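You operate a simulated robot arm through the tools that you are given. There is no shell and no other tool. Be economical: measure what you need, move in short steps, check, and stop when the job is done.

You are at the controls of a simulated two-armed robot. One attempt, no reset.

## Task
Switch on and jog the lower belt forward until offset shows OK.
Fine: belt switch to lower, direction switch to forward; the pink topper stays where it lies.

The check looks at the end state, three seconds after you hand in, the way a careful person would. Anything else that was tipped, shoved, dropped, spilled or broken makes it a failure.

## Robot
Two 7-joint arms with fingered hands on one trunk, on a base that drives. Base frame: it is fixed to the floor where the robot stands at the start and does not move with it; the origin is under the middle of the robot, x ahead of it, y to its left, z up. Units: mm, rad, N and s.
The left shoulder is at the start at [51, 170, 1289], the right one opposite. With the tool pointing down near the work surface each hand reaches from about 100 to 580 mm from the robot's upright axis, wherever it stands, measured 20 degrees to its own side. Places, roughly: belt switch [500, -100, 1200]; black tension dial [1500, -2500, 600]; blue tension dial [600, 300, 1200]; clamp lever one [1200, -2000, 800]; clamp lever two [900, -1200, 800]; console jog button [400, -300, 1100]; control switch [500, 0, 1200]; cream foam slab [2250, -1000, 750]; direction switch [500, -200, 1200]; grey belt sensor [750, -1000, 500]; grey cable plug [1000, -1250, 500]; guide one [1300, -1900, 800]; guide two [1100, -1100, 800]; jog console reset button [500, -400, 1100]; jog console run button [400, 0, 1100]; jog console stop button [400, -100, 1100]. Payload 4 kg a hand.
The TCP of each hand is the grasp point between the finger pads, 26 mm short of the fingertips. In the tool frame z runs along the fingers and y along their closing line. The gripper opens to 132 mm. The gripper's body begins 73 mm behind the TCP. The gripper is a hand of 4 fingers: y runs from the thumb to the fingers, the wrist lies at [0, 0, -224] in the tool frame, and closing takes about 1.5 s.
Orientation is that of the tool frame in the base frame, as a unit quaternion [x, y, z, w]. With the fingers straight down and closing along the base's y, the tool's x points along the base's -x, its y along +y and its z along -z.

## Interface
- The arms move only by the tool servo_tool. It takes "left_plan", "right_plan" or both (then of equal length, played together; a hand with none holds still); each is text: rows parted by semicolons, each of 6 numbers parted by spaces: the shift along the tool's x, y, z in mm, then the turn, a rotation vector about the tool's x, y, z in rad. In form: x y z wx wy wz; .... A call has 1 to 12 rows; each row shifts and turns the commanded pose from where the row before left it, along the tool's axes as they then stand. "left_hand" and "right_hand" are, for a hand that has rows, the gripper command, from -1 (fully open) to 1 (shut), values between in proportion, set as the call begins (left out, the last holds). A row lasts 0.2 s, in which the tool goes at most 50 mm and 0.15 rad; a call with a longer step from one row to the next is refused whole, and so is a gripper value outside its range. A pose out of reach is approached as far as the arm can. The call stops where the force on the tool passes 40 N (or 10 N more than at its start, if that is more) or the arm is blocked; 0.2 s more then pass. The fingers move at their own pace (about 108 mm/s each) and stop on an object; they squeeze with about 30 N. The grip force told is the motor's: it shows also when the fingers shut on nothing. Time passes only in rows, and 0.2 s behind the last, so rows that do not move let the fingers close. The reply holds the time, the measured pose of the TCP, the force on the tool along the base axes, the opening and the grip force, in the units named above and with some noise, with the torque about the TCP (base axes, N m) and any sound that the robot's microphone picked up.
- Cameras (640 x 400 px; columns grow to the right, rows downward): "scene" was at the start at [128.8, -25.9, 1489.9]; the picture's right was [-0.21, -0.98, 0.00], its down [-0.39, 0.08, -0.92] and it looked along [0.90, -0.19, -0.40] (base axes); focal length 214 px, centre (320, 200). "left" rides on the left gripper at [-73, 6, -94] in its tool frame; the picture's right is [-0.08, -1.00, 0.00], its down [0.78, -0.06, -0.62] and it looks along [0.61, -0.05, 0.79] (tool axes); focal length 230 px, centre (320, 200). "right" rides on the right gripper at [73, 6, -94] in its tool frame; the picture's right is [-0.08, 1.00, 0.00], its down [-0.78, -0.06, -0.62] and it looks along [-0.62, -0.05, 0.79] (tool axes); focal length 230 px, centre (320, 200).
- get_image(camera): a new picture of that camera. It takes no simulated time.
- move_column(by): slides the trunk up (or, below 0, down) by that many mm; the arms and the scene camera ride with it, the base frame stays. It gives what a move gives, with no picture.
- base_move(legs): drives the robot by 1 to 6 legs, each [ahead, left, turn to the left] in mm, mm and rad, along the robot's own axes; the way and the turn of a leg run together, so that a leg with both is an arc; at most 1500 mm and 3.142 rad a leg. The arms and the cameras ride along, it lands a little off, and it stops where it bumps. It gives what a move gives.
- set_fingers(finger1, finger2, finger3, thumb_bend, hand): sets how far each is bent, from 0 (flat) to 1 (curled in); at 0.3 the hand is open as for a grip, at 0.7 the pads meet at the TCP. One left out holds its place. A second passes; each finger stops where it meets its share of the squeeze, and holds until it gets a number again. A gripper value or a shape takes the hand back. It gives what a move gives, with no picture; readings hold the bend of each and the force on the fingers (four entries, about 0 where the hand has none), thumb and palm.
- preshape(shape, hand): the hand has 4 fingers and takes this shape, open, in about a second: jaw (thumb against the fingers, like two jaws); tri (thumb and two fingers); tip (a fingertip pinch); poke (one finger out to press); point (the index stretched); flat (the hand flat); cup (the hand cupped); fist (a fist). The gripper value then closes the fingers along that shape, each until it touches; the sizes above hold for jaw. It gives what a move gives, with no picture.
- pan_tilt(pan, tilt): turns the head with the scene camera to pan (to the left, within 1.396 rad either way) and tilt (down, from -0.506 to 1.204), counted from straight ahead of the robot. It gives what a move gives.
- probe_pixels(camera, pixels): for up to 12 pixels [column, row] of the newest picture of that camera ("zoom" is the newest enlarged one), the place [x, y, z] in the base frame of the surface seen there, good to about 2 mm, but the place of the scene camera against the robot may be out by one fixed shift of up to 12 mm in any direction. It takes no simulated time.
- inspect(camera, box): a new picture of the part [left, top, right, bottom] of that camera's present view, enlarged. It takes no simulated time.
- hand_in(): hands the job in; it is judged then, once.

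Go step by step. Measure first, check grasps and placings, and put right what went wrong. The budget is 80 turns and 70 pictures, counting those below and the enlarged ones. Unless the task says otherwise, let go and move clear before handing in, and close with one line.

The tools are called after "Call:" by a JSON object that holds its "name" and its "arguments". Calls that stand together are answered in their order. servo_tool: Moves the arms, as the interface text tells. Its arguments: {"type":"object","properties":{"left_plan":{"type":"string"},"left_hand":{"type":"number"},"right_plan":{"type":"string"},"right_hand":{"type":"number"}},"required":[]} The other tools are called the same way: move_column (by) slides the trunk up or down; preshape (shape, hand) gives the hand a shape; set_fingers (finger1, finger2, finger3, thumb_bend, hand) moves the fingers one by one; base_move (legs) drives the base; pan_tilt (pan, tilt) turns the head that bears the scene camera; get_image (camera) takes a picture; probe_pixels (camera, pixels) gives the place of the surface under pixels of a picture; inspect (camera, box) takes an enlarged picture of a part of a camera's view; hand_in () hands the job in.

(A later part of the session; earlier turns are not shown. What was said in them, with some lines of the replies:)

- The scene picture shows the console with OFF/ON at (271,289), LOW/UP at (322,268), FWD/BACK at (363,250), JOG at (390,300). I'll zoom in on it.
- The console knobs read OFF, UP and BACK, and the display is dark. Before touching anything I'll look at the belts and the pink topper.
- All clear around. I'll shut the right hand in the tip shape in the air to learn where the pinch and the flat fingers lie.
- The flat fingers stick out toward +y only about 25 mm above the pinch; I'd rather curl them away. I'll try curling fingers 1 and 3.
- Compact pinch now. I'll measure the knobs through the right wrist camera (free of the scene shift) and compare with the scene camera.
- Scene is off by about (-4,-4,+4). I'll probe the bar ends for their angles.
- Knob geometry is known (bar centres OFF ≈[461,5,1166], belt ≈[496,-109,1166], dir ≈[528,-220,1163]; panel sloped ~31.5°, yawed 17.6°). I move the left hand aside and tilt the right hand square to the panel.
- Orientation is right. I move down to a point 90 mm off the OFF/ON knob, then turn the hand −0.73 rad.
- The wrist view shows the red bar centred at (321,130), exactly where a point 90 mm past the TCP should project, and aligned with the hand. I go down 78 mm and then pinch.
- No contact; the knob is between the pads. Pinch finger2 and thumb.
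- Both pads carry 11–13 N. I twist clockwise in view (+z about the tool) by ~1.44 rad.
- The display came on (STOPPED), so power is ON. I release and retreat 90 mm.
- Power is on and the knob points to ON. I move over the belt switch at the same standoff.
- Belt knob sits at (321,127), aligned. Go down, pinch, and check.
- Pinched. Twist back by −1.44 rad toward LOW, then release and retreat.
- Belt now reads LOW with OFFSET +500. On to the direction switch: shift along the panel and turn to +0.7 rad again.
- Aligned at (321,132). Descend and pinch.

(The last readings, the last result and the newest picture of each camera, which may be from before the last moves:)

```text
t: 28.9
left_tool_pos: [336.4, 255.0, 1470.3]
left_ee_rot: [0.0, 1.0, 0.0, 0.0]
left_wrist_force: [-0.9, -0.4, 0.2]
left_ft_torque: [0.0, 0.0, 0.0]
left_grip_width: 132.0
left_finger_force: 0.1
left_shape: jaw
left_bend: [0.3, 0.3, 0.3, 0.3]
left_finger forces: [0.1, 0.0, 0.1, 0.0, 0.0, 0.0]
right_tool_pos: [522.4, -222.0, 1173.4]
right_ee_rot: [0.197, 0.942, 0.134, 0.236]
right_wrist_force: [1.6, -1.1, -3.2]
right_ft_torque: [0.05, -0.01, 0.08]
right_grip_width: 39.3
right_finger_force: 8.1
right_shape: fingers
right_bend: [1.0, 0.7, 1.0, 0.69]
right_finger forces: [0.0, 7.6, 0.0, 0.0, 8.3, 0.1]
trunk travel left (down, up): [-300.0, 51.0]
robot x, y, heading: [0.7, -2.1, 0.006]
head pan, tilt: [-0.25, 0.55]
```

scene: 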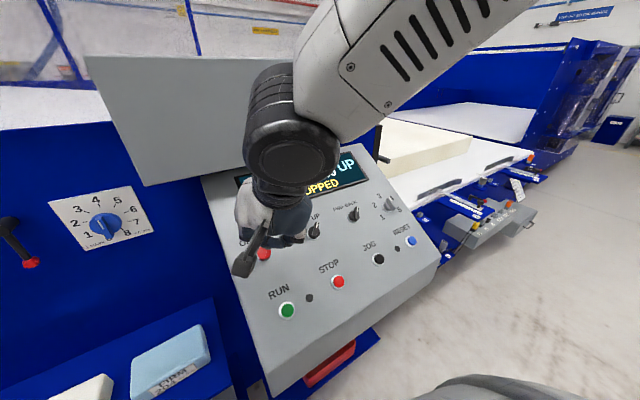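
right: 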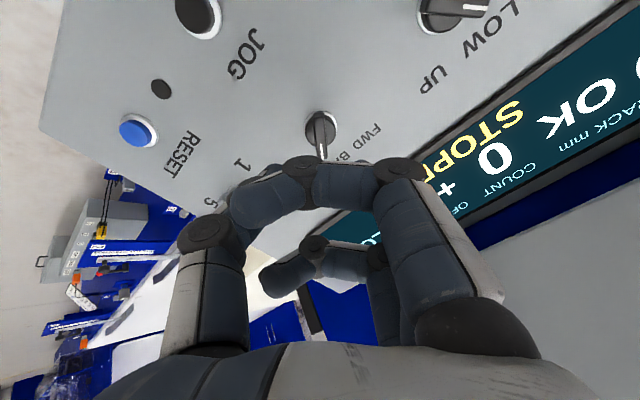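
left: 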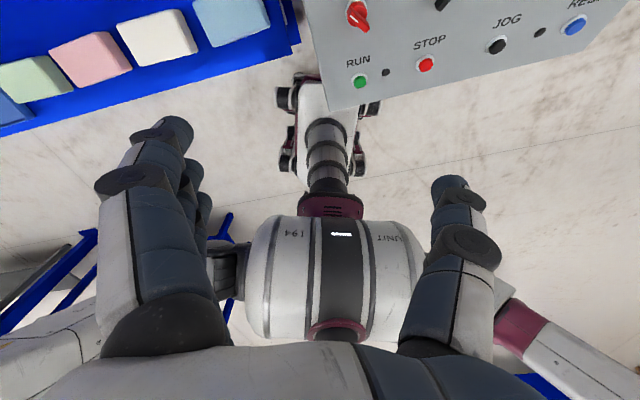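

Pinched. Twist −1.44 rad, release, retreat and look.

Call:
{"name": "servo_tool", "arguments": {"right_plan": "0 0 0 0 0 -0.12;0 0 0 0 0 -0.12;0 0 0 0 0 -0.12;0 0 0 0 0 -0.12;0 0 0 0 0 -0.12;0 0 0 0 0 -0.12;0 0 0 0 0 -0.12;0 0 0 0 0 -0.12;0 0 0 0 0 -0.12;0 0 0 0 0 -0.12;0 0 0 0 0 -0.12;0 0 0 0 0 -0.12"}}

Call:
{"name": "set_fingers", "arguments": {"hand": "right", "finger2": 0.6, "thumb_bend": 0.6}}

Call:
{"name": "servo_tool", "arguments": {"right_plan": "0 0 -15 0 0 0;0 0 -25 0 0 0;0 0 -40 0 0 0;0 0 -40 0 0 0"}}

Call:
{"name": "get_image", "arguments": {"camera": "right"}}

Call:
{"name": "inspect", "arguments": {"camera": "scene", "box": [200, 140, 440, 290]}}

```text
t: 31.5
left_tool_pos: [336.4, 252.3, 1471.2]
left_ee_rot: [0.0, 1.0, 0.001, -0.001]
left_wrist_force: [-0.7, 1.0, -0.6]
left_ft_torque: [-0.01, 0.04, 0.0]
left_grip_width: 131.8
left_finger_force: 0.1
left_shape: jaw
left_bend: [0.3, 0.3, 0.3, 0.3]
left_finger forces: [0.0, 0.0, 0.0, 0.1, 0.0, 0.1]
right_tool_pos: [523.7, -225.2, 1174.2]
right_ee_rot: [-0.475, 0.837, -0.055, 0.266]
right_wrist_force: [0.4, -15.1, -1.9]
right_ft_torque: [-0.23, -0.04, -0.19]
right_grip_width: 39.1
right_finger_force: 9.6
right_shape: fingers
right_bend: [1.0, 0.72, 1.0, 0.69]
right_finger forces: [0.0, 4.1, 0.0, 0.0, 14.3, 0.1]
trunk travel left (down, up): [-300.0, 51.0]
robot x, y, heading: [-0.4, 1.7, 0.001]
head pan, tilt: [-0.25, 0.55]
```

```text
t: 32.5
left_tool_pos: [335.9, 254.1, 1471.1]
left_ee_rot: [0.0, 1.0, 0.001, 0.0]
left_wrist_force: [0.2, -0.2, -0.4]
left_ft_torque: [0.0, 0.0, 0.01]
left_grip_width: 131.7
left_finger_force: 0.0
left_shape: jaw
left_bend: [0.3, 0.3, 0.3, 0.3]
left_finger forces: [0.0, 0.0, 0.1, 0.0, 0.2, 0.1]
right_tool_pos: [522.3, -222.2, 1173.3]
right_ee_rot: [-0.474, 0.837, -0.056, 0.266]
right_wrist_force: [0.7, -0.2, -0.7]
right_ft_torque: [-0.02, -0.03, 0.01]
right_grip_width: 42.7
right_finger_force: 0.1
right_shape: fingers
right_bend: [1.0, 0.6, 1.0, 0.6]
right_finger forces: [0.1, 0.0, 0.0, 0.1, 0.1, 0.1]
trunk travel left (down, up): [-300.0, 51.0]
robot x, y, heading: [4.3, 2.4, 0.0]
head pan, tilt: [-0.25, 0.55]
```

```text
t: 33.5
left_tool_pos: [335.4, 252.9, 1471.0]
left_ee_rot: [0.001, 1.0, 0.0, 0.0]
left_wrist_force: [0.1, -1.0, 0.6]
left_ft_torque: [0.0, -0.01, 0.01]
left_grip_width: 132.1
left_finger_force: 0.1
left_shape: jaw
left_bend: [0.3, 0.3, 0.3, 0.3]
left_finger forces: [0.0, 0.0, 0.0, 0.1, 0.0, 0.1]
right_tool_pos: [461.3, -245.1, 1275.5]
right_ee_rot: [-0.474, 0.837, -0.056, 0.266]
right_wrist_force: [1.4, 0.2, 0.3]
right_ft_torque: [0.01, 0.02, 0.02]
right_grip_width: 42.5
right_finger_force: 0.0
right_shape: fingers
right_bend: [1.0, 0.6, 1.0, 0.6]
right_finger forces: [0.1, 0.0, 0.0, 0.1, 0.0, 0.0]
trunk travel left (down, up): [-300.0, 51.0]
robot x, y, heading: [1.5, 2.1, 0.002]
head pan, tilt: [-0.25, 0.55]
```

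```text
42 pictures are left
```

right: 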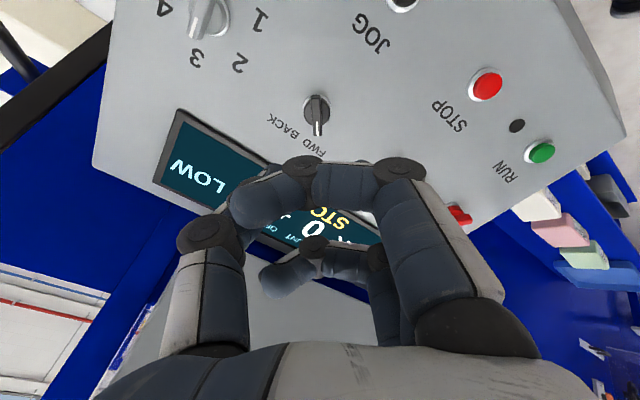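

```text
2.67 times, centred on (320, 215) of scene
```

zoom: 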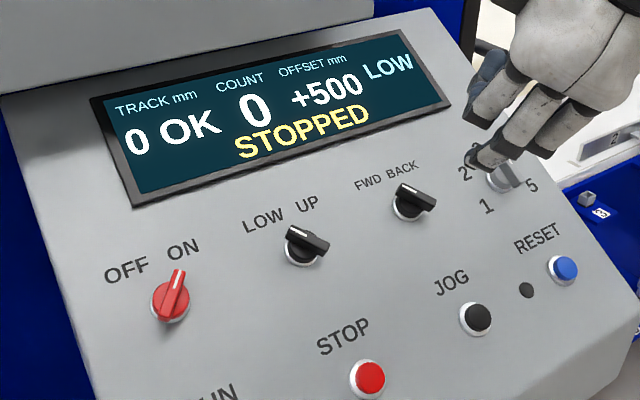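

Display: LOW, OFFSET +500, STOPPED; the knobs read ON, LOW, FWD. Now I take the poke shape for the JOG button and see where the finger lies.

Call:
{"name": "preshape", "arguments": {"shape": "poke", "hand": "right"}}

Call:
{"name": "get_image", "arguments": {"camera": "right"}}

Call:
{"name": "get_image", "arguments": {"camera": "scene"}}

```text
t: 34.4
left_tool_pos: [336.1, 254.2, 1470.8]
left_ee_rot: [0.0, 1.0, 0.0, 0.0]
left_wrist_force: [-1.1, -0.7, 0.2]
left_ft_torque: [-0.03, 0.0, -0.01]
left_grip_width: 131.7
left_finger_force: 0.0
left_shape: jaw
left_bend: [0.3, 0.3, 0.3, 0.3]
left_finger forces: [0.0, 0.0, 0.0, 0.1, 0.0, 0.0]
right_tool_pos: [461.7, -243.3, 1275.9]
right_ee_rot: [-0.474, 0.838, -0.056, 0.266]
right_wrist_force: [0.1, 0.1, 0.1]
right_ft_torque: [0.01, -0.02, 0.01]
right_grip_width: 0.0
right_finger_force: 0.0
right_shape: poke
right_bend: [1.0, 1.0, 1.0, 0.46]
right_finger forces: [0.0, 0.1, 0.1, 0.0, 0.0, 0.1]
trunk travel left (down, up): [-300.0, 51.0]
robot x, y, heading: [3.7, -4.6, 0.002]
head pan, tilt: [-0.25, 0.55]
```

```text
40 pictures are left
```

right: 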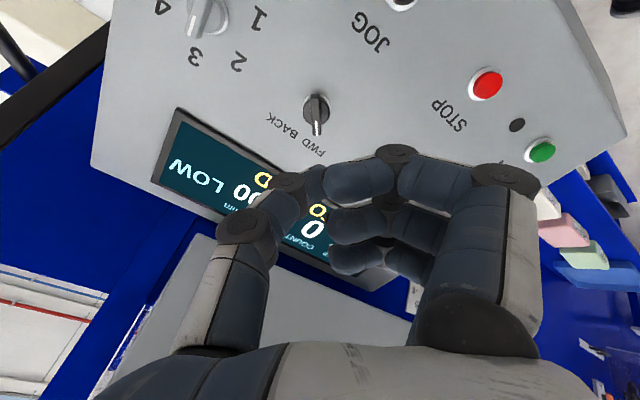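

```text
39 pictures are left
```

scene: 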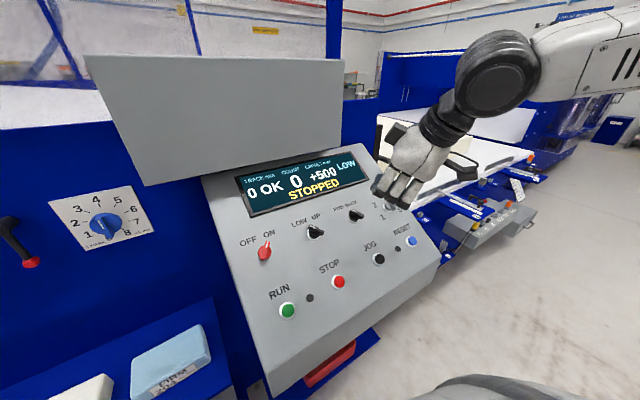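

Poke sticks out the thumb; I prefer the closed pinch with its known tip. I set that and move over JOG.

Call:
{"name": "set_fingers", "arguments": {"hand": "right", "finger1": 1, "finger2": 0.74, "finger3": 1, "thumb_bend": 0.74}}

Call:
{"name": "servo_tool", "arguments": {"right_plan": "27.8 26 0 0 0 0;27.8 26 0 0 0 0;27.8 26 0 0 0 0;0 0 20 0 0 0;0 0 20 0 0 0"}}

Call:
{"name": "get_image", "arguments": {"camera": "right"}}

Call:
{"name": "get_image", "arguments": {"camera": "scene"}}

```text
t: 35.4
left_tool_pos: [336.5, 254.8, 1471.5]
left_ee_rot: [0.001, 1.0, -0.001, -0.001]
left_wrist_force: [0.2, -0.3, 0.2]
left_ft_torque: [0.0, 0.01, 0.0]
left_grip_width: 132.0
left_finger_force: 0.0
left_shape: jaw
left_bend: [0.3, 0.3, 0.3, 0.3]
left_finger forces: [0.1, 0.0, 0.1, 0.1, 0.0, 0.1]
right_tool_pos: [461.0, -243.5, 1275.8]
right_ee_rot: [-0.473, 0.838, -0.056, 0.266]
right_wrist_force: [1.1, -0.9, 0.0]
right_ft_torque: [0.0, -0.03, -0.02]
right_grip_width: 39.1
right_finger_force: 0.0
right_shape: fingers
right_bend: [1.0, 0.76, 1.0, 0.69]
right_finger forces: [0.0, 0.1, 0.1, 0.0, 0.0, 0.1]
trunk travel left (down, up): [-300.0, 51.0]
robot x, y, heading: [-2.4, 1.7, -0.003]
head pan, tilt: [-0.25, 0.55]
```

```text
t: 36.6
left_tool_pos: [336.9, 254.3, 1470.9]
left_ee_rot: [0.0, 1.0, 0.0, 0.0]
left_wrist_force: [0.0, 0.9, -0.9]
left_ft_torque: [-0.04, 0.01, 0.02]
left_grip_width: 131.8
left_finger_force: 0.0
left_shape: jaw
left_bend: [0.3, 0.3, 0.3, 0.3]
left_finger forces: [0.0, 0.1, 0.0, 0.0, 0.0, 0.0]
right_tool_pos: [404.1, -267.1, 1190.4]
right_ee_rot: [-0.474, 0.837, -0.056, 0.266]
right_wrist_force: [0.3, -0.3, 0.3]
right_ft_torque: [0.01, 0.0, 0.02]
right_grip_width: 39.2
right_finger_force: 0.0
right_shape: fingers
right_bend: [1.0, 0.76, 1.0, 0.69]
right_finger forces: [0.1, 0.1, 0.0, 0.1, 0.0, 0.1]
right hand out of reach, approached as far as the arm can: row 3
trunk travel left (down, up): [-300.0, 51.0]
robot x, y, heading: [0.1, 0.0, -0.001]
head pan, tilt: [-0.25, 0.55]
```

```text
38 pictures are left
```

right: 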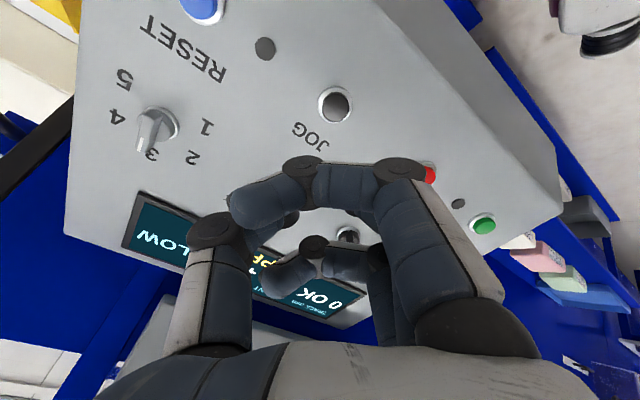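

```text
37 pictures are left
```

scene: 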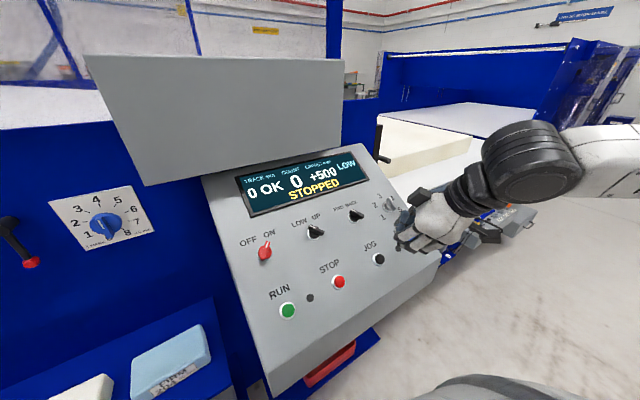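

The third row hit the reach limit (hand too near the body). I back the base 100 mm and turn the hand to the neutral yaw.

Call:
{"name": "base_move", "arguments": {"legs": [[-100, 0, 0]]}}

Call:
{"name": "servo_tool", "arguments": {"right_plan": "0 0 0 0 0 0.148;0 0 0 0 0 0.148;0 0 0 0 0 0.148;0 0 0 0 0 0.148;0 0 0 0 0 0.148"}}

Call:
{"name": "get_image", "arguments": {"camera": "right"}}

```text
t: 37.8
left_tool_pos: [236.5, 252.5, 1471.0]
left_ee_rot: [0.0, 1.0, 0.0, 0.0]
left_wrist_force: [-0.8, -0.4, 0.1]
left_ft_torque: [0.01, -0.05, 0.01]
left_grip_width: 131.7
left_finger_force: 0.1
left_shape: jaw
left_bend: [0.3, 0.3, 0.3, 0.3]
left_finger forces: [0.0, 0.0, 0.0, 0.0, 0.0, 0.0]
right_tool_pos: [304.7, -265.5, 1190.8]
right_ee_rot: [-0.474, 0.838, -0.056, 0.266]
right_wrist_force: [-0.1, -0.5, 0.0]
right_ft_torque: [-0.05, -0.04, 0.0]
right_grip_width: 39.1
right_finger_force: 0.1
right_shape: fingers
right_bend: [1.0, 0.76, 1.0, 0.69]
right_finger forces: [0.0, 0.0, 0.0, 0.0, 0.1, 0.0]
trunk travel left (down, up): [-300.0, 51.0]
robot x, y, heading: [-95.5, -0.9, -0.002]
head pan, tilt: [-0.25, 0.55]
```

```text
t: 39.0
left_tool_pos: [237.1, 253.8, 1469.8]
left_ee_rot: [0.0, 1.0, 0.001, 0.0]
left_wrist_force: [0.9, -0.2, -0.2]
left_ft_torque: [-0.02, 0.02, -0.02]
left_grip_width: 132.0
left_finger_force: 0.1
left_shape: jaw
left_bend: [0.3, 0.3, 0.3, 0.3]
left_finger forces: [0.0, 0.0, 0.1, 0.0, 0.1, 0.0]
right_tool_pos: [305.3, -266.3, 1191.5]
right_ee_rot: [-0.137, 0.952, 0.043, 0.268]
right_wrist_force: [-0.1, -0.3, 0.4]
right_ft_torque: [-0.01, -0.03, 0.01]
right_grip_width: 39.5
right_finger_force: 0.1
right_shape: fingers
right_bend: [1.0, 0.76, 1.0, 0.69]
right_finger forces: [0.1, 0.0, 0.1, 0.0, 0.1, 0.1]
trunk travel left (down, up): [-300.0, 51.0]
robot x, y, heading: [-96.9, 2.5, 0.006]
head pan, tilt: [-0.25, 0.55]
```

```text
36 pictures are left
```

right: 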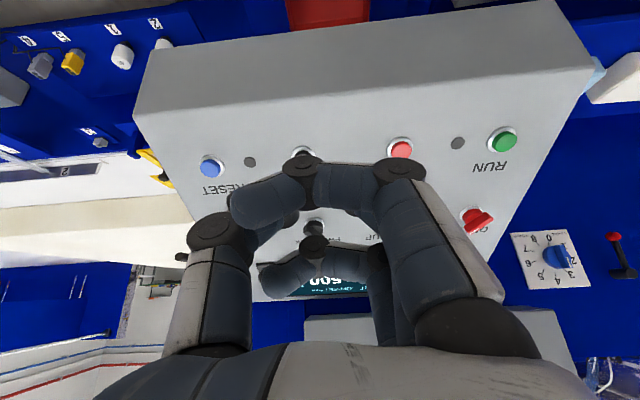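

Move to 30 mm above JOG with the tip.

Call:
{"name": "servo_tool", "arguments": {"right_plan": "-31.3 -13.1 0 0 0 0;-31.4 -13.1 0 0 0 0;0 0 34 0 0 0;0 0 34 0 0 0;0 0 34.6 0 0 0"}}

Call:
{"name": "get_image", "arguments": {"camera": "scene"}}

Call:
{"name": "get_image", "arguments": {"camera": "right"}}

```text
t: 40.2
left_tool_pos: [238.2, 254.7, 1469.7]
left_ee_rot: [0.0, 1.0, 0.0, -0.001]
left_wrist_force: [0.6, 0.0, 0.0]
left_ft_torque: [0.0, 0.02, -0.01]
left_grip_width: 131.8
left_finger_force: 0.1
left_shape: jaw
left_bend: [0.3, 0.3, 0.3, 0.3]
left_finger forces: [0.0, 0.1, 0.0, 0.1, 0.1, 0.1]
right_tool_pos: [415.3, -258.8, 1133.9]
right_ee_rot: [-0.139, 0.952, 0.044, 0.268]
right_wrist_force: [-0.4, 0.3, -0.5]
right_ft_torque: [0.0, 0.02, 0.0]
right_grip_width: 39.5
right_finger_force: 0.1
right_shape: fingers
right_bend: [1.0, 0.75, 1.0, 0.69]
right_finger forces: [0.1, 0.0, 0.0, 0.1, 0.0, 0.0]
trunk travel left (down, up): [-300.0, 51.0]
robot x, y, heading: [-97.3, -1.6, -0.001]
head pan, tilt: [-0.25, 0.55]
```

```text
35 pictures are left
```

scene: 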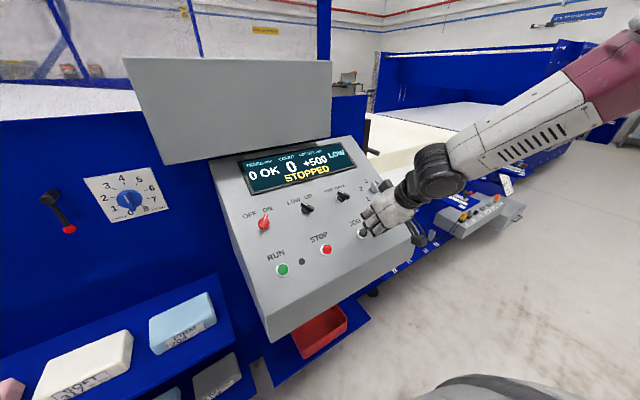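

```text
34 pictures are left
```

right: 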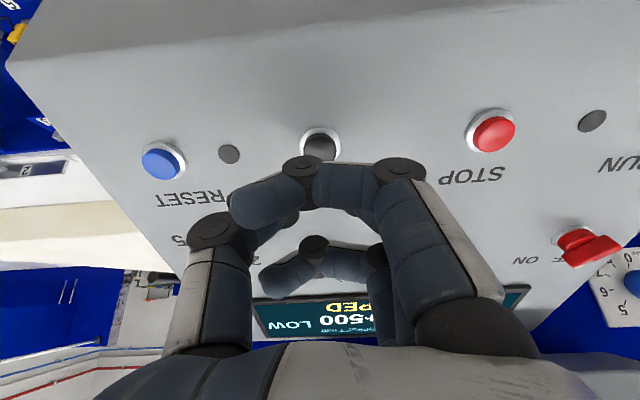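

JOG is centred under the tip. I come close, to about 4 mm.

Call:
{"name": "servo_tool", "arguments": {"right_plan": "0 0 10 0 0 0;0 0 8 0 0 0;0 0 6 0 0 0"}}

Call:
{"name": "inspect", "arguments": {"camera": "scene", "box": [230, 140, 430, 265]}}

```text
t: 41.0
left_tool_pos: [237.1, 253.4, 1470.4]
left_ee_rot: [-0.001, 1.0, 0.001, 0.0]
left_wrist_force: [0.3, -0.9, 0.3]
left_ft_torque: [-0.01, 0.02, 0.03]
left_grip_width: 132.0
left_finger_force: 0.0
left_shape: jaw
left_bend: [0.3, 0.3, 0.3, 0.3]
left_finger forces: [0.0, 0.0, 0.0, 0.0, 0.0, 0.0]
right_tool_pos: [426.2, -256.4, 1114.5]
right_ee_rot: [-0.139, 0.952, 0.045, 0.268]
right_wrist_force: [-0.9, -0.2, -1.0]
right_ft_torque: [-0.01, 0.01, 0.02]
right_grip_width: 39.4
right_finger_force: 0.1
right_shape: fingers
right_bend: [1.0, 0.75, 1.0, 0.69]
right_finger forces: [0.0, 0.0, 0.1, 0.0, 0.0, 0.0]
trunk travel left (down, up): [-300.0, 51.0]
robot x, y, heading: [-100.1, 1.8, 0.004]
head pan, tilt: [-0.25, 0.55]
```

```text
3.20 times, centred on (330, 202) of scene
```

zoom: 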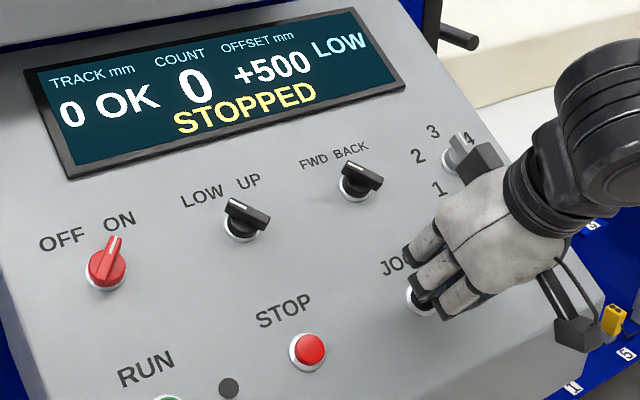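

Display is readable while pressing. A short test press: 8 mm down and back.

Call:
{"name": "servo_tool", "arguments": {"right_plan": "0 0 3 0 0 0;0 0 3 0 0 0;0 0 2 0 0 0;0 0 -8 0 0 0"}}

Call:
{"name": "inspect", "arguments": {"camera": "scene", "box": [230, 140, 430, 265]}}

```text
t: 42.0
left_tool_pos: [236.5, 254.2, 1470.7]
left_ee_rot: [0.0, 1.0, 0.0, 0.0]
left_wrist_force: [-0.6, 0.6, 0.0]
left_ft_torque: [-0.03, -0.02, -0.06]
left_grip_width: 131.9
left_finger_force: 0.0
left_shape: jaw
left_bend: [0.3, 0.3, 0.3, 0.3]
left_finger forces: [0.1, 0.0, 0.0, 0.0, 0.1, 0.1]
right_tool_pos: [427.9, -255.4, 1115.2]
right_ee_rot: [-0.139, 0.952, 0.044, 0.268]
right_wrist_force: [0.4, -0.2, 0.3]
right_ft_torque: [0.04, 0.0, 0.03]
right_grip_width: 39.3
right_finger_force: 0.0
right_shape: fingers
right_bend: [1.0, 0.75, 1.0, 0.69]
right_finger forces: [0.0, 0.1, 0.0, 0.0, 0.1, 0.0]
trunk travel left (down, up): [-300.0, 51.0]
robot x, y, heading: [-98.3, 0.4, 0.002]
head pan, tilt: [-0.25, 0.55]
```

```text
3.20 times, centred on (330, 202) of scene
```

zoom: 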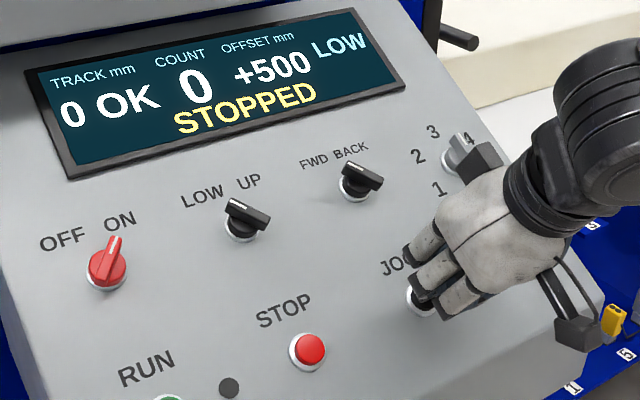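

No reaction. I go down 8 mm and hold to read the force.

Call:
{"name": "servo_tool", "arguments": {"right_plan": "0 0 4 0 0 0;0 0 4 0 0 0"}}

Call:
{"name": "get_image", "arguments": {"camera": "right"}}

```text
t: 42.6
left_tool_pos: [236.2, 253.1, 1470.2]
left_ee_rot: [0.0, 1.0, -0.001, 0.001]
left_wrist_force: [0.2, 0.0, 1.2]
left_ft_torque: [0.02, -0.02, -0.02]
left_grip_width: 131.8
left_finger_force: 0.2
left_shape: jaw
left_bend: [0.3, 0.3, 0.3, 0.3]
left_finger forces: [0.0, 0.1, 0.0, 0.1, 0.0, 0.0]
right_tool_pos: [431.9, -255.6, 1108.4]
right_ee_rot: [-0.139, 0.952, 0.044, 0.268]
right_wrist_force: [-0.6, 0.9, 0.5]
right_ft_torque: [-0.01, -0.02, 0.01]
right_grip_width: 39.3
right_finger_force: 0.0
right_shape: fingers
right_bend: [1.0, 0.75, 1.0, 0.69]
right_finger forces: [0.0, 0.0, 0.0, 0.0, 0.0, 0.0]
trunk travel left (down, up): [-300.0, 51.0]
robot x, y, heading: [-101.5, -2.7, 0.006]
head pan, tilt: [-0.25, 0.55]
```

```text
31 pictures are left
```

right: 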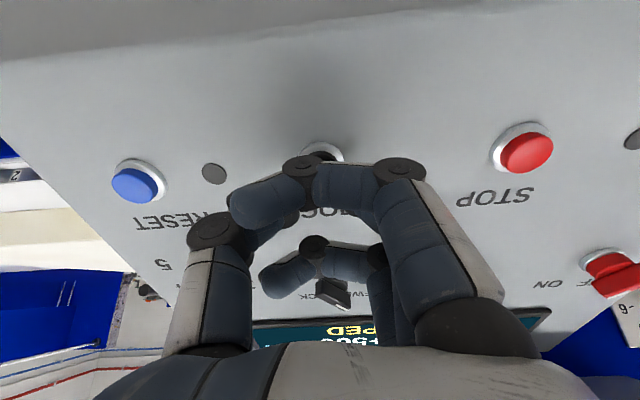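

Still no contact; the bent fingertips end shorter. Next short press: a further 10 mm, then back.

Call:
{"name": "servo_tool", "arguments": {"right_plan": "0 0 3 0 0 0;0 0 3 0 0 0;0 0 2 0 0 0;0 0 2 0 0 0;0 0 -10 0 0 0"}}

Call:
{"name": "inspect", "arguments": {"camera": "scene", "box": [230, 140, 430, 265]}}

```text
t: 43.8
left_tool_pos: [236.5, 254.4, 1469.6]
left_ee_rot: [0.0, 1.0, 0.0, 0.0]
left_wrist_force: [0.5, 0.3, 0.0]
left_ft_torque: [0.02, 0.0, -0.02]
left_grip_width: 132.0
left_finger_force: 0.2
left_shape: jaw
left_bend: [0.3, 0.3, 0.3, 0.3]
left_finger forces: [0.0, 0.0, 0.1, 0.1, 0.0, 0.0]
right_tool_pos: [430.7, -254.7, 1108.3]
right_ee_rot: [-0.139, 0.953, 0.045, 0.267]
right_wrist_force: [-1.0, -2.4, 1.1]
right_ft_torque: [-0.03, -0.01, -0.04]
right_grip_width: 38.9
right_finger_force: 0.1
right_shape: fingers
right_bend: [1.0, 0.75, 1.0, 0.7]
right_finger forces: [0.0, 0.1, 0.0, 0.0, 0.1, 0.0]
trunk travel left (down, up): [-300.0, 51.0]
robot x, y, heading: [-102.1, 2.3, 0.006]
head pan, tilt: [-0.25, 0.55]
heard: click
```

```text
3.20 times, centred on (330, 202) of scene
```

zoom: 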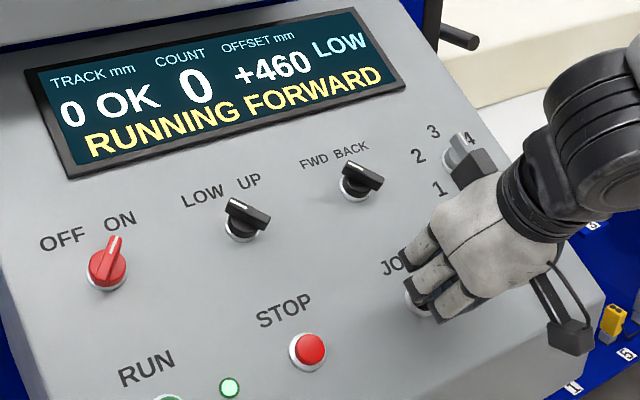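

The press worked: +460, still RUNNING FORWARD right after release. One tick up to see whether it stops.

Call:
{"name": "servo_tool", "arguments": {"right_plan": "0 0 -2 0 0 0"}}

Call:
{"name": "inspect", "arguments": {"camera": "scene", "box": [230, 140, 430, 265]}}

```text
t: 44.2
left_tool_pos: [237.8, 254.1, 1471.6]
left_ee_rot: [0.0, 1.0, 0.001, -0.001]
left_wrist_force: [0.4, 0.2, 0.4]
left_ft_torque: [0.03, 0.0, 0.01]
left_grip_width: 131.8
left_finger_force: 0.1
left_shape: jaw
left_bend: [0.3, 0.3, 0.3, 0.3]
left_finger forces: [0.0, 0.1, 0.0, 0.0, 0.0, 0.0]
right_tool_pos: [429.9, -255.5, 1110.6]
right_ee_rot: [-0.138, 0.953, 0.043, 0.267]
right_wrist_force: [0.1, -1.0, -0.4]
right_ft_torque: [-0.03, -0.02, 0.01]
right_grip_width: 39.0
right_finger_force: 0.0
right_shape: fingers
right_bend: [1.0, 0.75, 1.0, 0.69]
right_finger forces: [0.1, 0.0, 0.0, 0.1, 0.1, 0.0]
trunk travel left (down, up): [-300.0, 51.0]
robot x, y, heading: [-99.1, -0.2, -0.001]
head pan, tilt: [-0.25, 0.55]
```

```text
3.20 times, centred on (330, 202) of scene
```

zoom: 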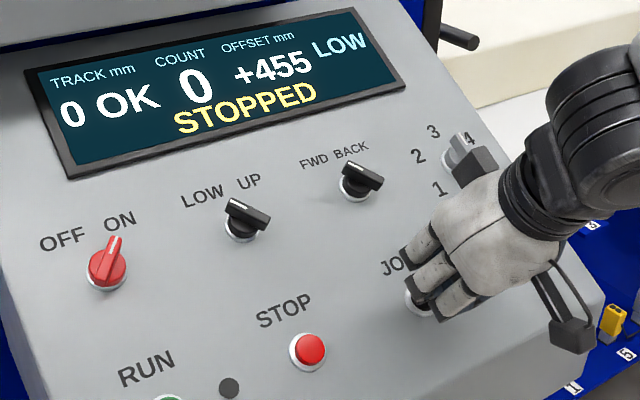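

Hold-to-run; that tap moved 45 mm. I now hold about 1.4 s longer and measure.

Call:
{"name": "servo_tool", "arguments": {"right_plan": "0 0 6 0 0 0;0 0 4 0 0 0;0 0 2 0 0 0;0 0 0 0 0 0;0 0 0 0 0 0;0 0 0 0 0 0;0 0 0 0 0 0;0 0 0 0 0 0;0 0 0 0 0 0;0 0 -10 0 0 0;0 0 0 0 0 0;0 0 0 0 0 0"}}

Call:
{"name": "inspect", "arguments": {"camera": "scene", "box": [230, 140, 430, 265]}}

```text
t: 46.8
left_tool_pos: [236.7, 254.3, 1471.5]
left_ee_rot: [0.0, 1.0, 0.0, 0.0]
left_wrist_force: [-0.3, -0.7, -0.9]
left_ft_torque: [-0.02, -0.01, -0.02]
left_grip_width: 131.9
left_finger_force: 0.0
left_shape: jaw
left_bend: [0.3, 0.3, 0.3, 0.3]
left_finger forces: [0.1, 0.1, 0.0, 0.1, 0.0, 0.0]
right_tool_pos: [431.1, -255.3, 1107.8]
right_ee_rot: [-0.139, 0.952, 0.045, 0.268]
right_wrist_force: [0.3, -1.9, 0.7]
right_ft_torque: [-0.07, -0.01, -0.03]
right_grip_width: 38.7
right_finger_force: 0.0
right_shape: fingers
right_bend: [1.0, 0.75, 1.0, 0.7]
right_finger forces: [0.0, 0.0, 0.0, 0.0, 0.1, 0.1]
trunk travel left (down, up): [-300.0, 51.0]
robot x, y, heading: [-100.1, -2.0, -0.002]
head pan, tilt: [-0.25, 0.55]
heard: click
```

```text
3.20 times, centred on (330, 202) of scene
```

zoom: 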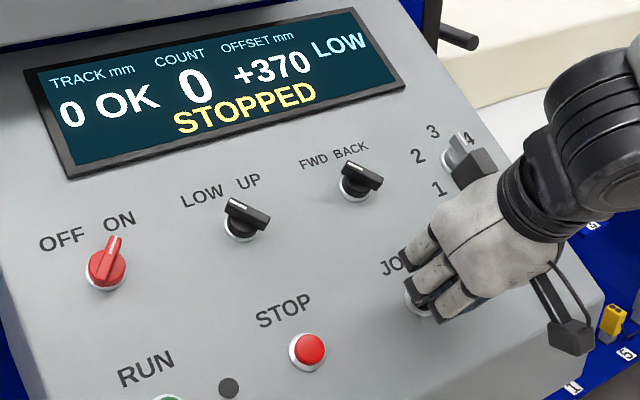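

85 mm for that. Now I press and keep holding across calls, reading the offset between.

Call:
{"name": "servo_tool", "arguments": {"right_plan": "0 0 4 0 0 0;0 0 4 0 0 0;0 0 2 0 0 0;0 0 0 0 0 0;0 0 0 0 0 0;0 0 0 0 0 0;0 0 0 0 0 0;0 0 0 0 0 0;0 0 0 0 0 0;0 0 0 0 0 0;0 0 0 0 0 0;0 0 0 0 0 0"}}

Call:
{"name": "get_image", "arguments": {"camera": "scene"}}

Call:
{"name": "inspect", "arguments": {"camera": "scene", "box": [230, 140, 430, 265]}}

```text
t: 49.4
left_tool_pos: [234.4, 254.3, 1471.0]
left_ee_rot: [0.001, 1.0, 0.0, 0.001]
left_wrist_force: [-0.1, 0.4, 0.0]
left_ft_torque: [-0.03, -0.01, -0.02]
left_grip_width: 131.9
left_finger_force: 0.0
left_shape: jaw
left_bend: [0.3, 0.3, 0.3, 0.3]
left_finger forces: [0.0, 0.1, 0.0, 0.0, 0.0, 0.0]
right_tool_pos: [434.6, -254.6, 1101.4]
right_ee_rot: [-0.139, 0.952, 0.044, 0.27]
right_wrist_force: [-1.1, -10.0, 25.9]
right_ft_torque: [-0.39, -0.35, -0.13]
right_grip_width: 38.1
right_finger_force: 16.5
right_shape: fingers
right_bend: [1.0, 0.75, 1.0, 0.72]
right_finger forces: [0.0, 0.0, 0.1, 0.1, 34.3, 0.0]
trunk travel left (down, up): [-300.0, 51.0]
robot x, y, heading: [-103.8, -5.5, -0.0]
head pan, tilt: [-0.25, 0.55]
heard: click
```

```text
27 pictures are left
```

scene: 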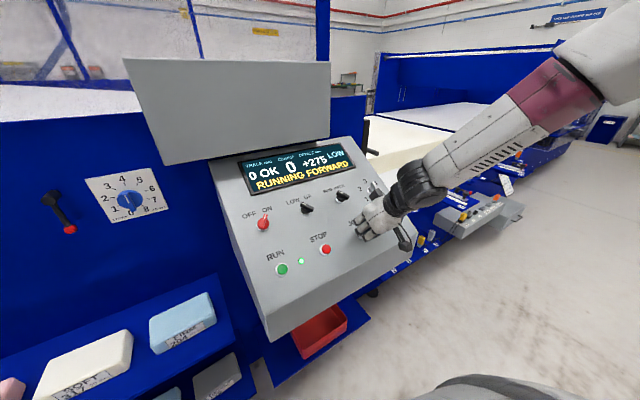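

```text
3.20 times, centred on (330, 202) of scene
```

zoom: 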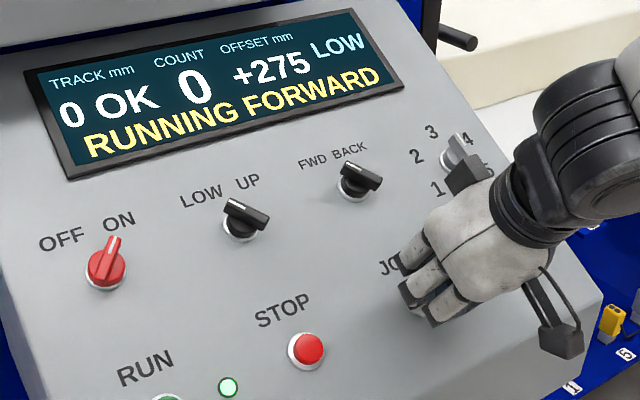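

+275 and running. Keep holding 2.6 s.

Call:
{"name": "servo_tool", "arguments": {"right_plan": "0 0 0 0 0 0;0 0 0 0 0 0;0 0 0 0 0 0;0 0 0 0 0 0;0 0 0 0 0 0;0 0 0 0 0 0;0 0 0 0 0 0;0 0 0 0 0 0;0 0 0 0 0 0;0 0 0 0 0 0;0 0 0 0 0 0;0 0 0 0 0 0"}}

Call:
{"name": "inspect", "arguments": {"camera": "scene", "box": [230, 140, 430, 265]}}

```text
t: 52.0
left_tool_pos: [234.8, 254.4, 1471.3]
left_ee_rot: [0.0, 1.0, 0.0, 0.0]
left_wrist_force: [0.5, -0.2, -0.2]
left_ft_torque: [0.0, 0.0, -0.01]
left_grip_width: 131.7
left_finger_force: 0.1
left_shape: jaw
left_bend: [0.3, 0.3, 0.3, 0.3]
left_finger forces: [0.1, 0.0, 0.1, 0.0, 0.0, 0.0]
right_tool_pos: [434.4, -254.5, 1100.2]
right_ee_rot: [-0.139, 0.952, 0.044, 0.269]
right_wrist_force: [-0.4, -9.6, 26.8]
right_ft_torque: [-0.42, -0.41, -0.18]
right_grip_width: 38.3
right_finger_force: 19.0
right_shape: fingers
right_bend: [1.0, 0.75, 1.0, 0.72]
right_finger forces: [0.0, 0.1, 0.0, 0.0, 36.8, 0.1]
trunk travel left (down, up): [-300.0, 51.0]
robot x, y, heading: [-101.1, 1.5, 0.002]
head pan, tilt: [-0.25, 0.55]
```

```text
3.20 times, centred on (330, 202) of scene
```

zoom: 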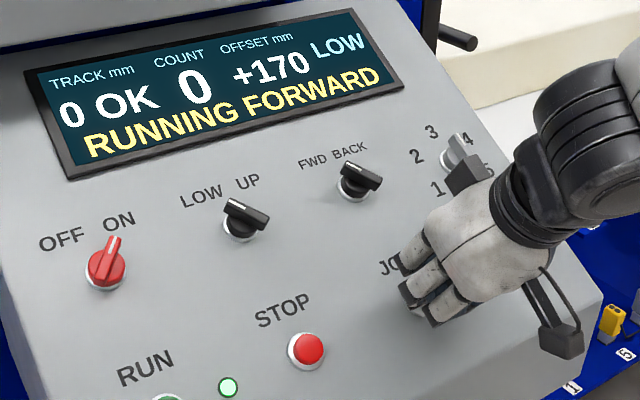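

105 mm in 2.6 s, i.e. 40 mm/s. Hold another 2.6 s → about +65.

Call:
{"name": "servo_tool", "arguments": {"right_plan": "0 0 0 0 0 0;0 0 0 0 0 0;0 0 0 0 0 0;0 0 0 0 0 0;0 0 0 0 0 0;0 0 0 0 0 0;0 0 0 0 0 0;0 0 0 0 0 0;0 0 0 0 0 0;0 0 0 0 0 0;0 0 0 0 0 0;0 0 0 0 0 0"}}

Call:
{"name": "inspect", "arguments": {"camera": "scene", "box": [230, 140, 430, 265]}}

```text
t: 54.6
left_tool_pos: [235.2, 253.2, 1470.3]
left_ee_rot: [0.0, 1.0, 0.001, 0.001]
left_wrist_force: [-0.3, 0.4, 0.7]
left_ft_torque: [0.03, -0.01, 0.01]
left_grip_width: 131.7
left_finger_force: 0.1
left_shape: jaw
left_bend: [0.3, 0.3, 0.3, 0.3]
left_finger forces: [0.1, 0.1, 0.0, 0.1, 0.0, 0.0]
right_tool_pos: [432.9, -254.9, 1100.7]
right_ee_rot: [-0.138, 0.952, 0.044, 0.269]
right_wrist_force: [-0.3, -9.8, 26.2]
right_ft_torque: [-0.39, -0.37, -0.14]
right_grip_width: 38.4
right_finger_force: 18.1
right_shape: fingers
right_bend: [1.0, 0.75, 1.0, 0.72]
right_finger forces: [0.0, 0.0, 0.1, 0.0, 36.8, 0.1]
trunk travel left (down, up): [-300.0, 51.0]
robot x, y, heading: [-102.2, -2.1, 0.001]
head pan, tilt: [-0.25, 0.55]
```

```text
3.20 times, centred on (330, 202) of scene
```

zoom: 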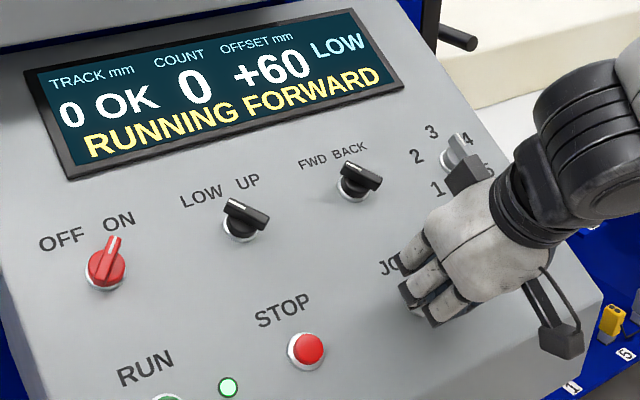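

+60. Hold ~0.8 s → about +27.

Call:
{"name": "servo_tool", "arguments": {"right_plan": "0 0 0 0 0 0;0 0 0 0 0 0;0 0 0 0 0 0"}}

Call:
{"name": "inspect", "arguments": {"camera": "scene", "box": [230, 140, 430, 265]}}

```text
t: 55.4
left_tool_pos: [234.3, 252.9, 1470.8]
left_ee_rot: [0.0, 1.0, 0.001, 0.002]
left_wrist_force: [0.2, 0.7, -0.6]
left_ft_torque: [-0.03, 0.0, -0.01]
left_grip_width: 131.8
left_finger_force: 0.1
left_shape: jaw
left_bend: [0.3, 0.3, 0.3, 0.3]
left_finger forces: [0.0, 0.1, 0.0, 0.0, 0.0, 0.1]
right_tool_pos: [433.3, -253.2, 1101.2]
right_ee_rot: [-0.138, 0.952, 0.043, 0.27]
right_wrist_force: [-0.6, -9.6, 26.3]
right_ft_torque: [-0.31, -0.41, -0.18]
right_grip_width: 38.2
right_finger_force: 18.2
right_shape: fingers
right_bend: [1.0, 0.75, 1.0, 0.72]
right_finger forces: [0.1, 0.1, 0.0, 0.0, 36.8, 0.0]
trunk travel left (down, up): [-300.0, 51.0]
robot x, y, heading: [-99.6, -3.1, 0.002]
head pan, tilt: [-0.25, 0.55]
```

```text
3.20 times, centred on (330, 202) of scene
```

zoom: 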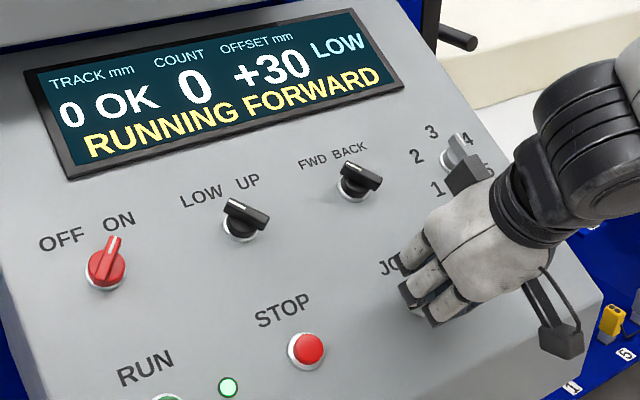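

+30, and earlier taps show ~20–25 mm run-on after release, so I release now.

Call:
{"name": "servo_tool", "arguments": {"right_plan": "0 0 -10 0 0 0;0 0 -2 0 0 0;0 0 0 0 0 0;0 0 0 0 0 0"}}

Call:
{"name": "inspect", "arguments": {"camera": "scene", "box": [230, 140, 430, 265]}}

```text
t: 56.4
left_tool_pos: [236.7, 253.5, 1470.1]
left_ee_rot: [0.0, 1.0, 0.0, 0.0]
left_wrist_force: [-0.5, 0.0, 0.8]
left_ft_torque: [0.01, -0.02, 0.01]
left_grip_width: 131.9
left_finger_force: 0.0
left_shape: jaw
left_bend: [0.3, 0.3, 0.3, 0.3]
left_finger forces: [0.0, 0.0, 0.1, 0.1, 0.1, 0.1]
right_tool_pos: [428.7, -255.1, 1110.0]
right_ee_rot: [-0.139, 0.952, 0.045, 0.268]
right_wrist_force: [-0.3, -1.0, -0.9]
right_ft_torque: [-0.04, -0.02, -0.03]
right_grip_width: 38.8
right_finger_force: 0.1
right_shape: fingers
right_bend: [1.0, 0.74, 1.0, 0.7]
right_finger forces: [0.0, 0.1, 0.0, 0.0, 0.0, 0.1]
trunk travel left (down, up): [-300.0, 51.0]
robot x, y, heading: [-99.2, -1.1, 0.002]
head pan, tilt: [-0.25, 0.55]
```

```text
3.20 times, centred on (330, 202) of scene
```

zoom: 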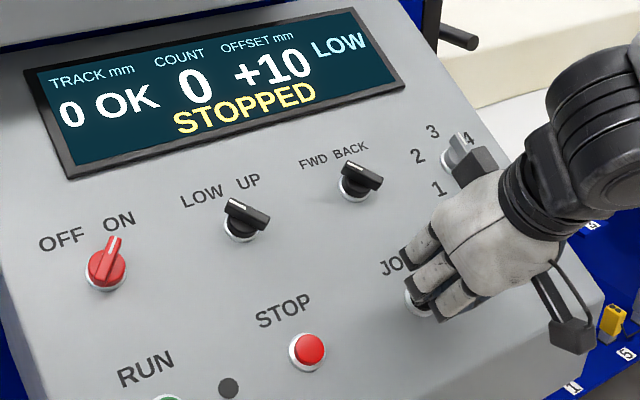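

+10, nearly there. I look for the lightest tap: 7 mm down and back, checking for a click.

Call:
{"name": "servo_tool", "arguments": {"right_plan": "0 0 7 0 0 0;0 0 -7 0 0 0"}}

```text
t: 57.0
left_tool_pos: [236.7, 253.8, 1470.7]
left_ee_rot: [0.0, 1.0, 0.0, 0.0]
left_wrist_force: [-0.3, -0.9, -1.0]
left_ft_torque: [-0.01, -0.01, 0.0]
left_grip_width: 131.6
left_finger_force: 0.0
left_shape: jaw
left_bend: [0.3, 0.3, 0.3, 0.3]
left_finger forces: [0.1, 0.0, 0.0, 0.0, 0.0, 0.0]
right_tool_pos: [429.8, -255.6, 1110.8]
right_ee_rot: [-0.139, 0.952, 0.044, 0.268]
right_wrist_force: [1.0, -0.9, 0.4]
right_ft_torque: [-0.02, -0.01, -0.01]
right_grip_width: 38.9
right_finger_force: 0.1
right_shape: fingers
right_bend: [1.0, 0.74, 1.0, 0.7]
right_finger forces: [0.1, 0.0, 0.1, 0.0, 0.0, 0.1]
trunk travel left (down, up): [-300.0, 51.0]
robot x, y, heading: [-100.2, 2.1, 0.001]
head pan, tilt: [-0.25, 0.55]
heard: click
```

Call:
{"name": "servo_tool", "arguments": {"right_plan": "0 0 0 0 0 0;0 0 0 0 0 0"}}

Call:
{"name": "inspect", "arguments": {"camera": "scene", "box": [230, 140, 430, 265]}}

```text
t: 57.6
left_tool_pos: [236.3, 254.2, 1470.7]
left_ee_rot: [0.001, 1.0, 0.0, 0.0]
left_wrist_force: [0.3, 0.5, -0.4]
left_ft_torque: [-0.02, -0.02, -0.03]
left_grip_width: 132.0
left_finger_force: 0.1
left_shape: jaw
left_bend: [0.3, 0.3, 0.3, 0.3]
left_finger forces: [0.0, 0.1, 0.0, 0.0, 0.0, 0.0]
right_tool_pos: [429.2, -255.7, 1109.9]
right_ee_rot: [-0.138, 0.952, 0.044, 0.268]
right_wrist_force: [0.7, -2.0, -0.4]
right_ft_torque: [-0.06, -0.01, -0.01]
right_grip_width: 38.8
right_finger_force: 0.0
right_shape: fingers
right_bend: [1.0, 0.74, 1.0, 0.7]
right_finger forces: [0.0, 0.0, 0.0, 0.0, 0.0, 0.1]
trunk travel left (down, up): [-300.0, 51.0]
robot x, y, heading: [-100.3, 0.0, 0.001]
head pan, tilt: [-0.25, 0.55]
```

```text
3.20 times, centred on (330, 202) of scene
```

zoom: 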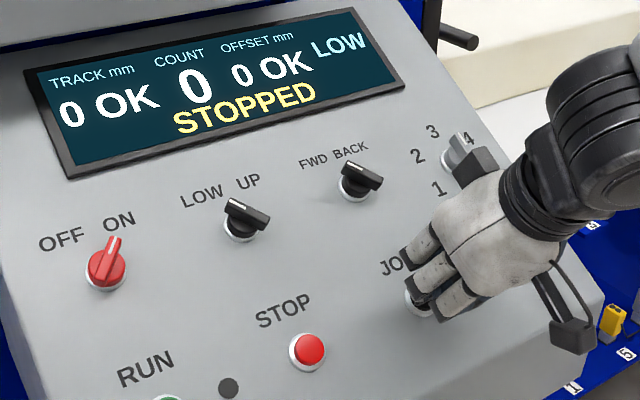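

The tap brought it to OFFSET 0 OK, STOPPED, LOW. I pull the hand clear along the normal and take a last look.

Call:
{"name": "servo_tool", "arguments": {"right_plan": "0 0 -20 0 0 0;0 0 -40 0 0 0;0 0 -40 0 0 0;0 0 -40 0 0 0"}}

Call:
{"name": "get_image", "arguments": {"camera": "scene"}}

Call:
{"name": "inspect", "arguments": {"camera": "scene", "box": [230, 140, 430, 265]}}

```text
t: 58.6
left_tool_pos: [236.6, 249.1, 1471.4]
left_ee_rot: [0.0, 1.0, 0.001, 0.0]
left_wrist_force: [0.0, -0.2, 0.5]
left_ft_torque: [0.07, 0.0, 0.01]
left_grip_width: 131.7
left_finger_force: 0.1
left_shape: jaw
left_bend: [0.3, 0.3, 0.3, 0.3]
left_finger forces: [0.0, 0.0, 0.0, 0.0, 0.0, 0.0]
right_tool_pos: [359.0, -280.8, 1229.3]
right_ee_rot: [-0.139, 0.952, 0.046, 0.269]
right_wrist_force: [-0.4, -0.3, 0.9]
right_ft_torque: [0.02, 0.0, 0.01]
right_grip_width: 38.9
right_finger_force: 0.1
right_shape: fingers
right_bend: [1.0, 0.74, 1.0, 0.7]
right_finger forces: [0.0, 0.0, 0.1, 0.0, 0.0, 0.0]
trunk travel left (down, up): [-300.0, 51.0]
robot x, y, heading: [-100.8, 0.2, -0.001]
head pan, tilt: [-0.25, 0.55]
```

```text
20 pictures are left
```

scene: 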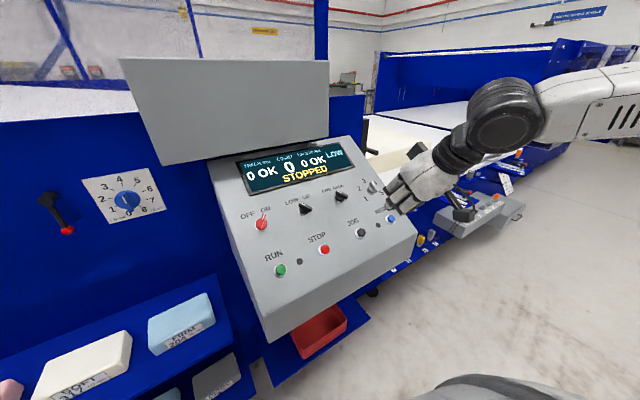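

```text
3.20 times, centred on (330, 202) of scene
```

zoom: 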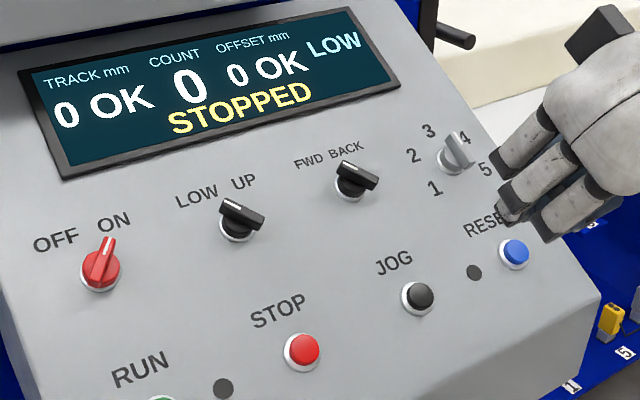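

The display still shows OFFSET 0 OK, LOW, STOPPED. The knobs read ON, LOW and FWD, and the hand is clear of the panel, so I hand in.

Call:
{"name": "hand_in", "arguments": {}}

```text
The job is handed in.
```

The console is on, the belt switch is at lower and the direction switch at forward, and I jogged the lower belt until the offset read 0 OK; I touched nothing but the console, and the pink topper was never handled.
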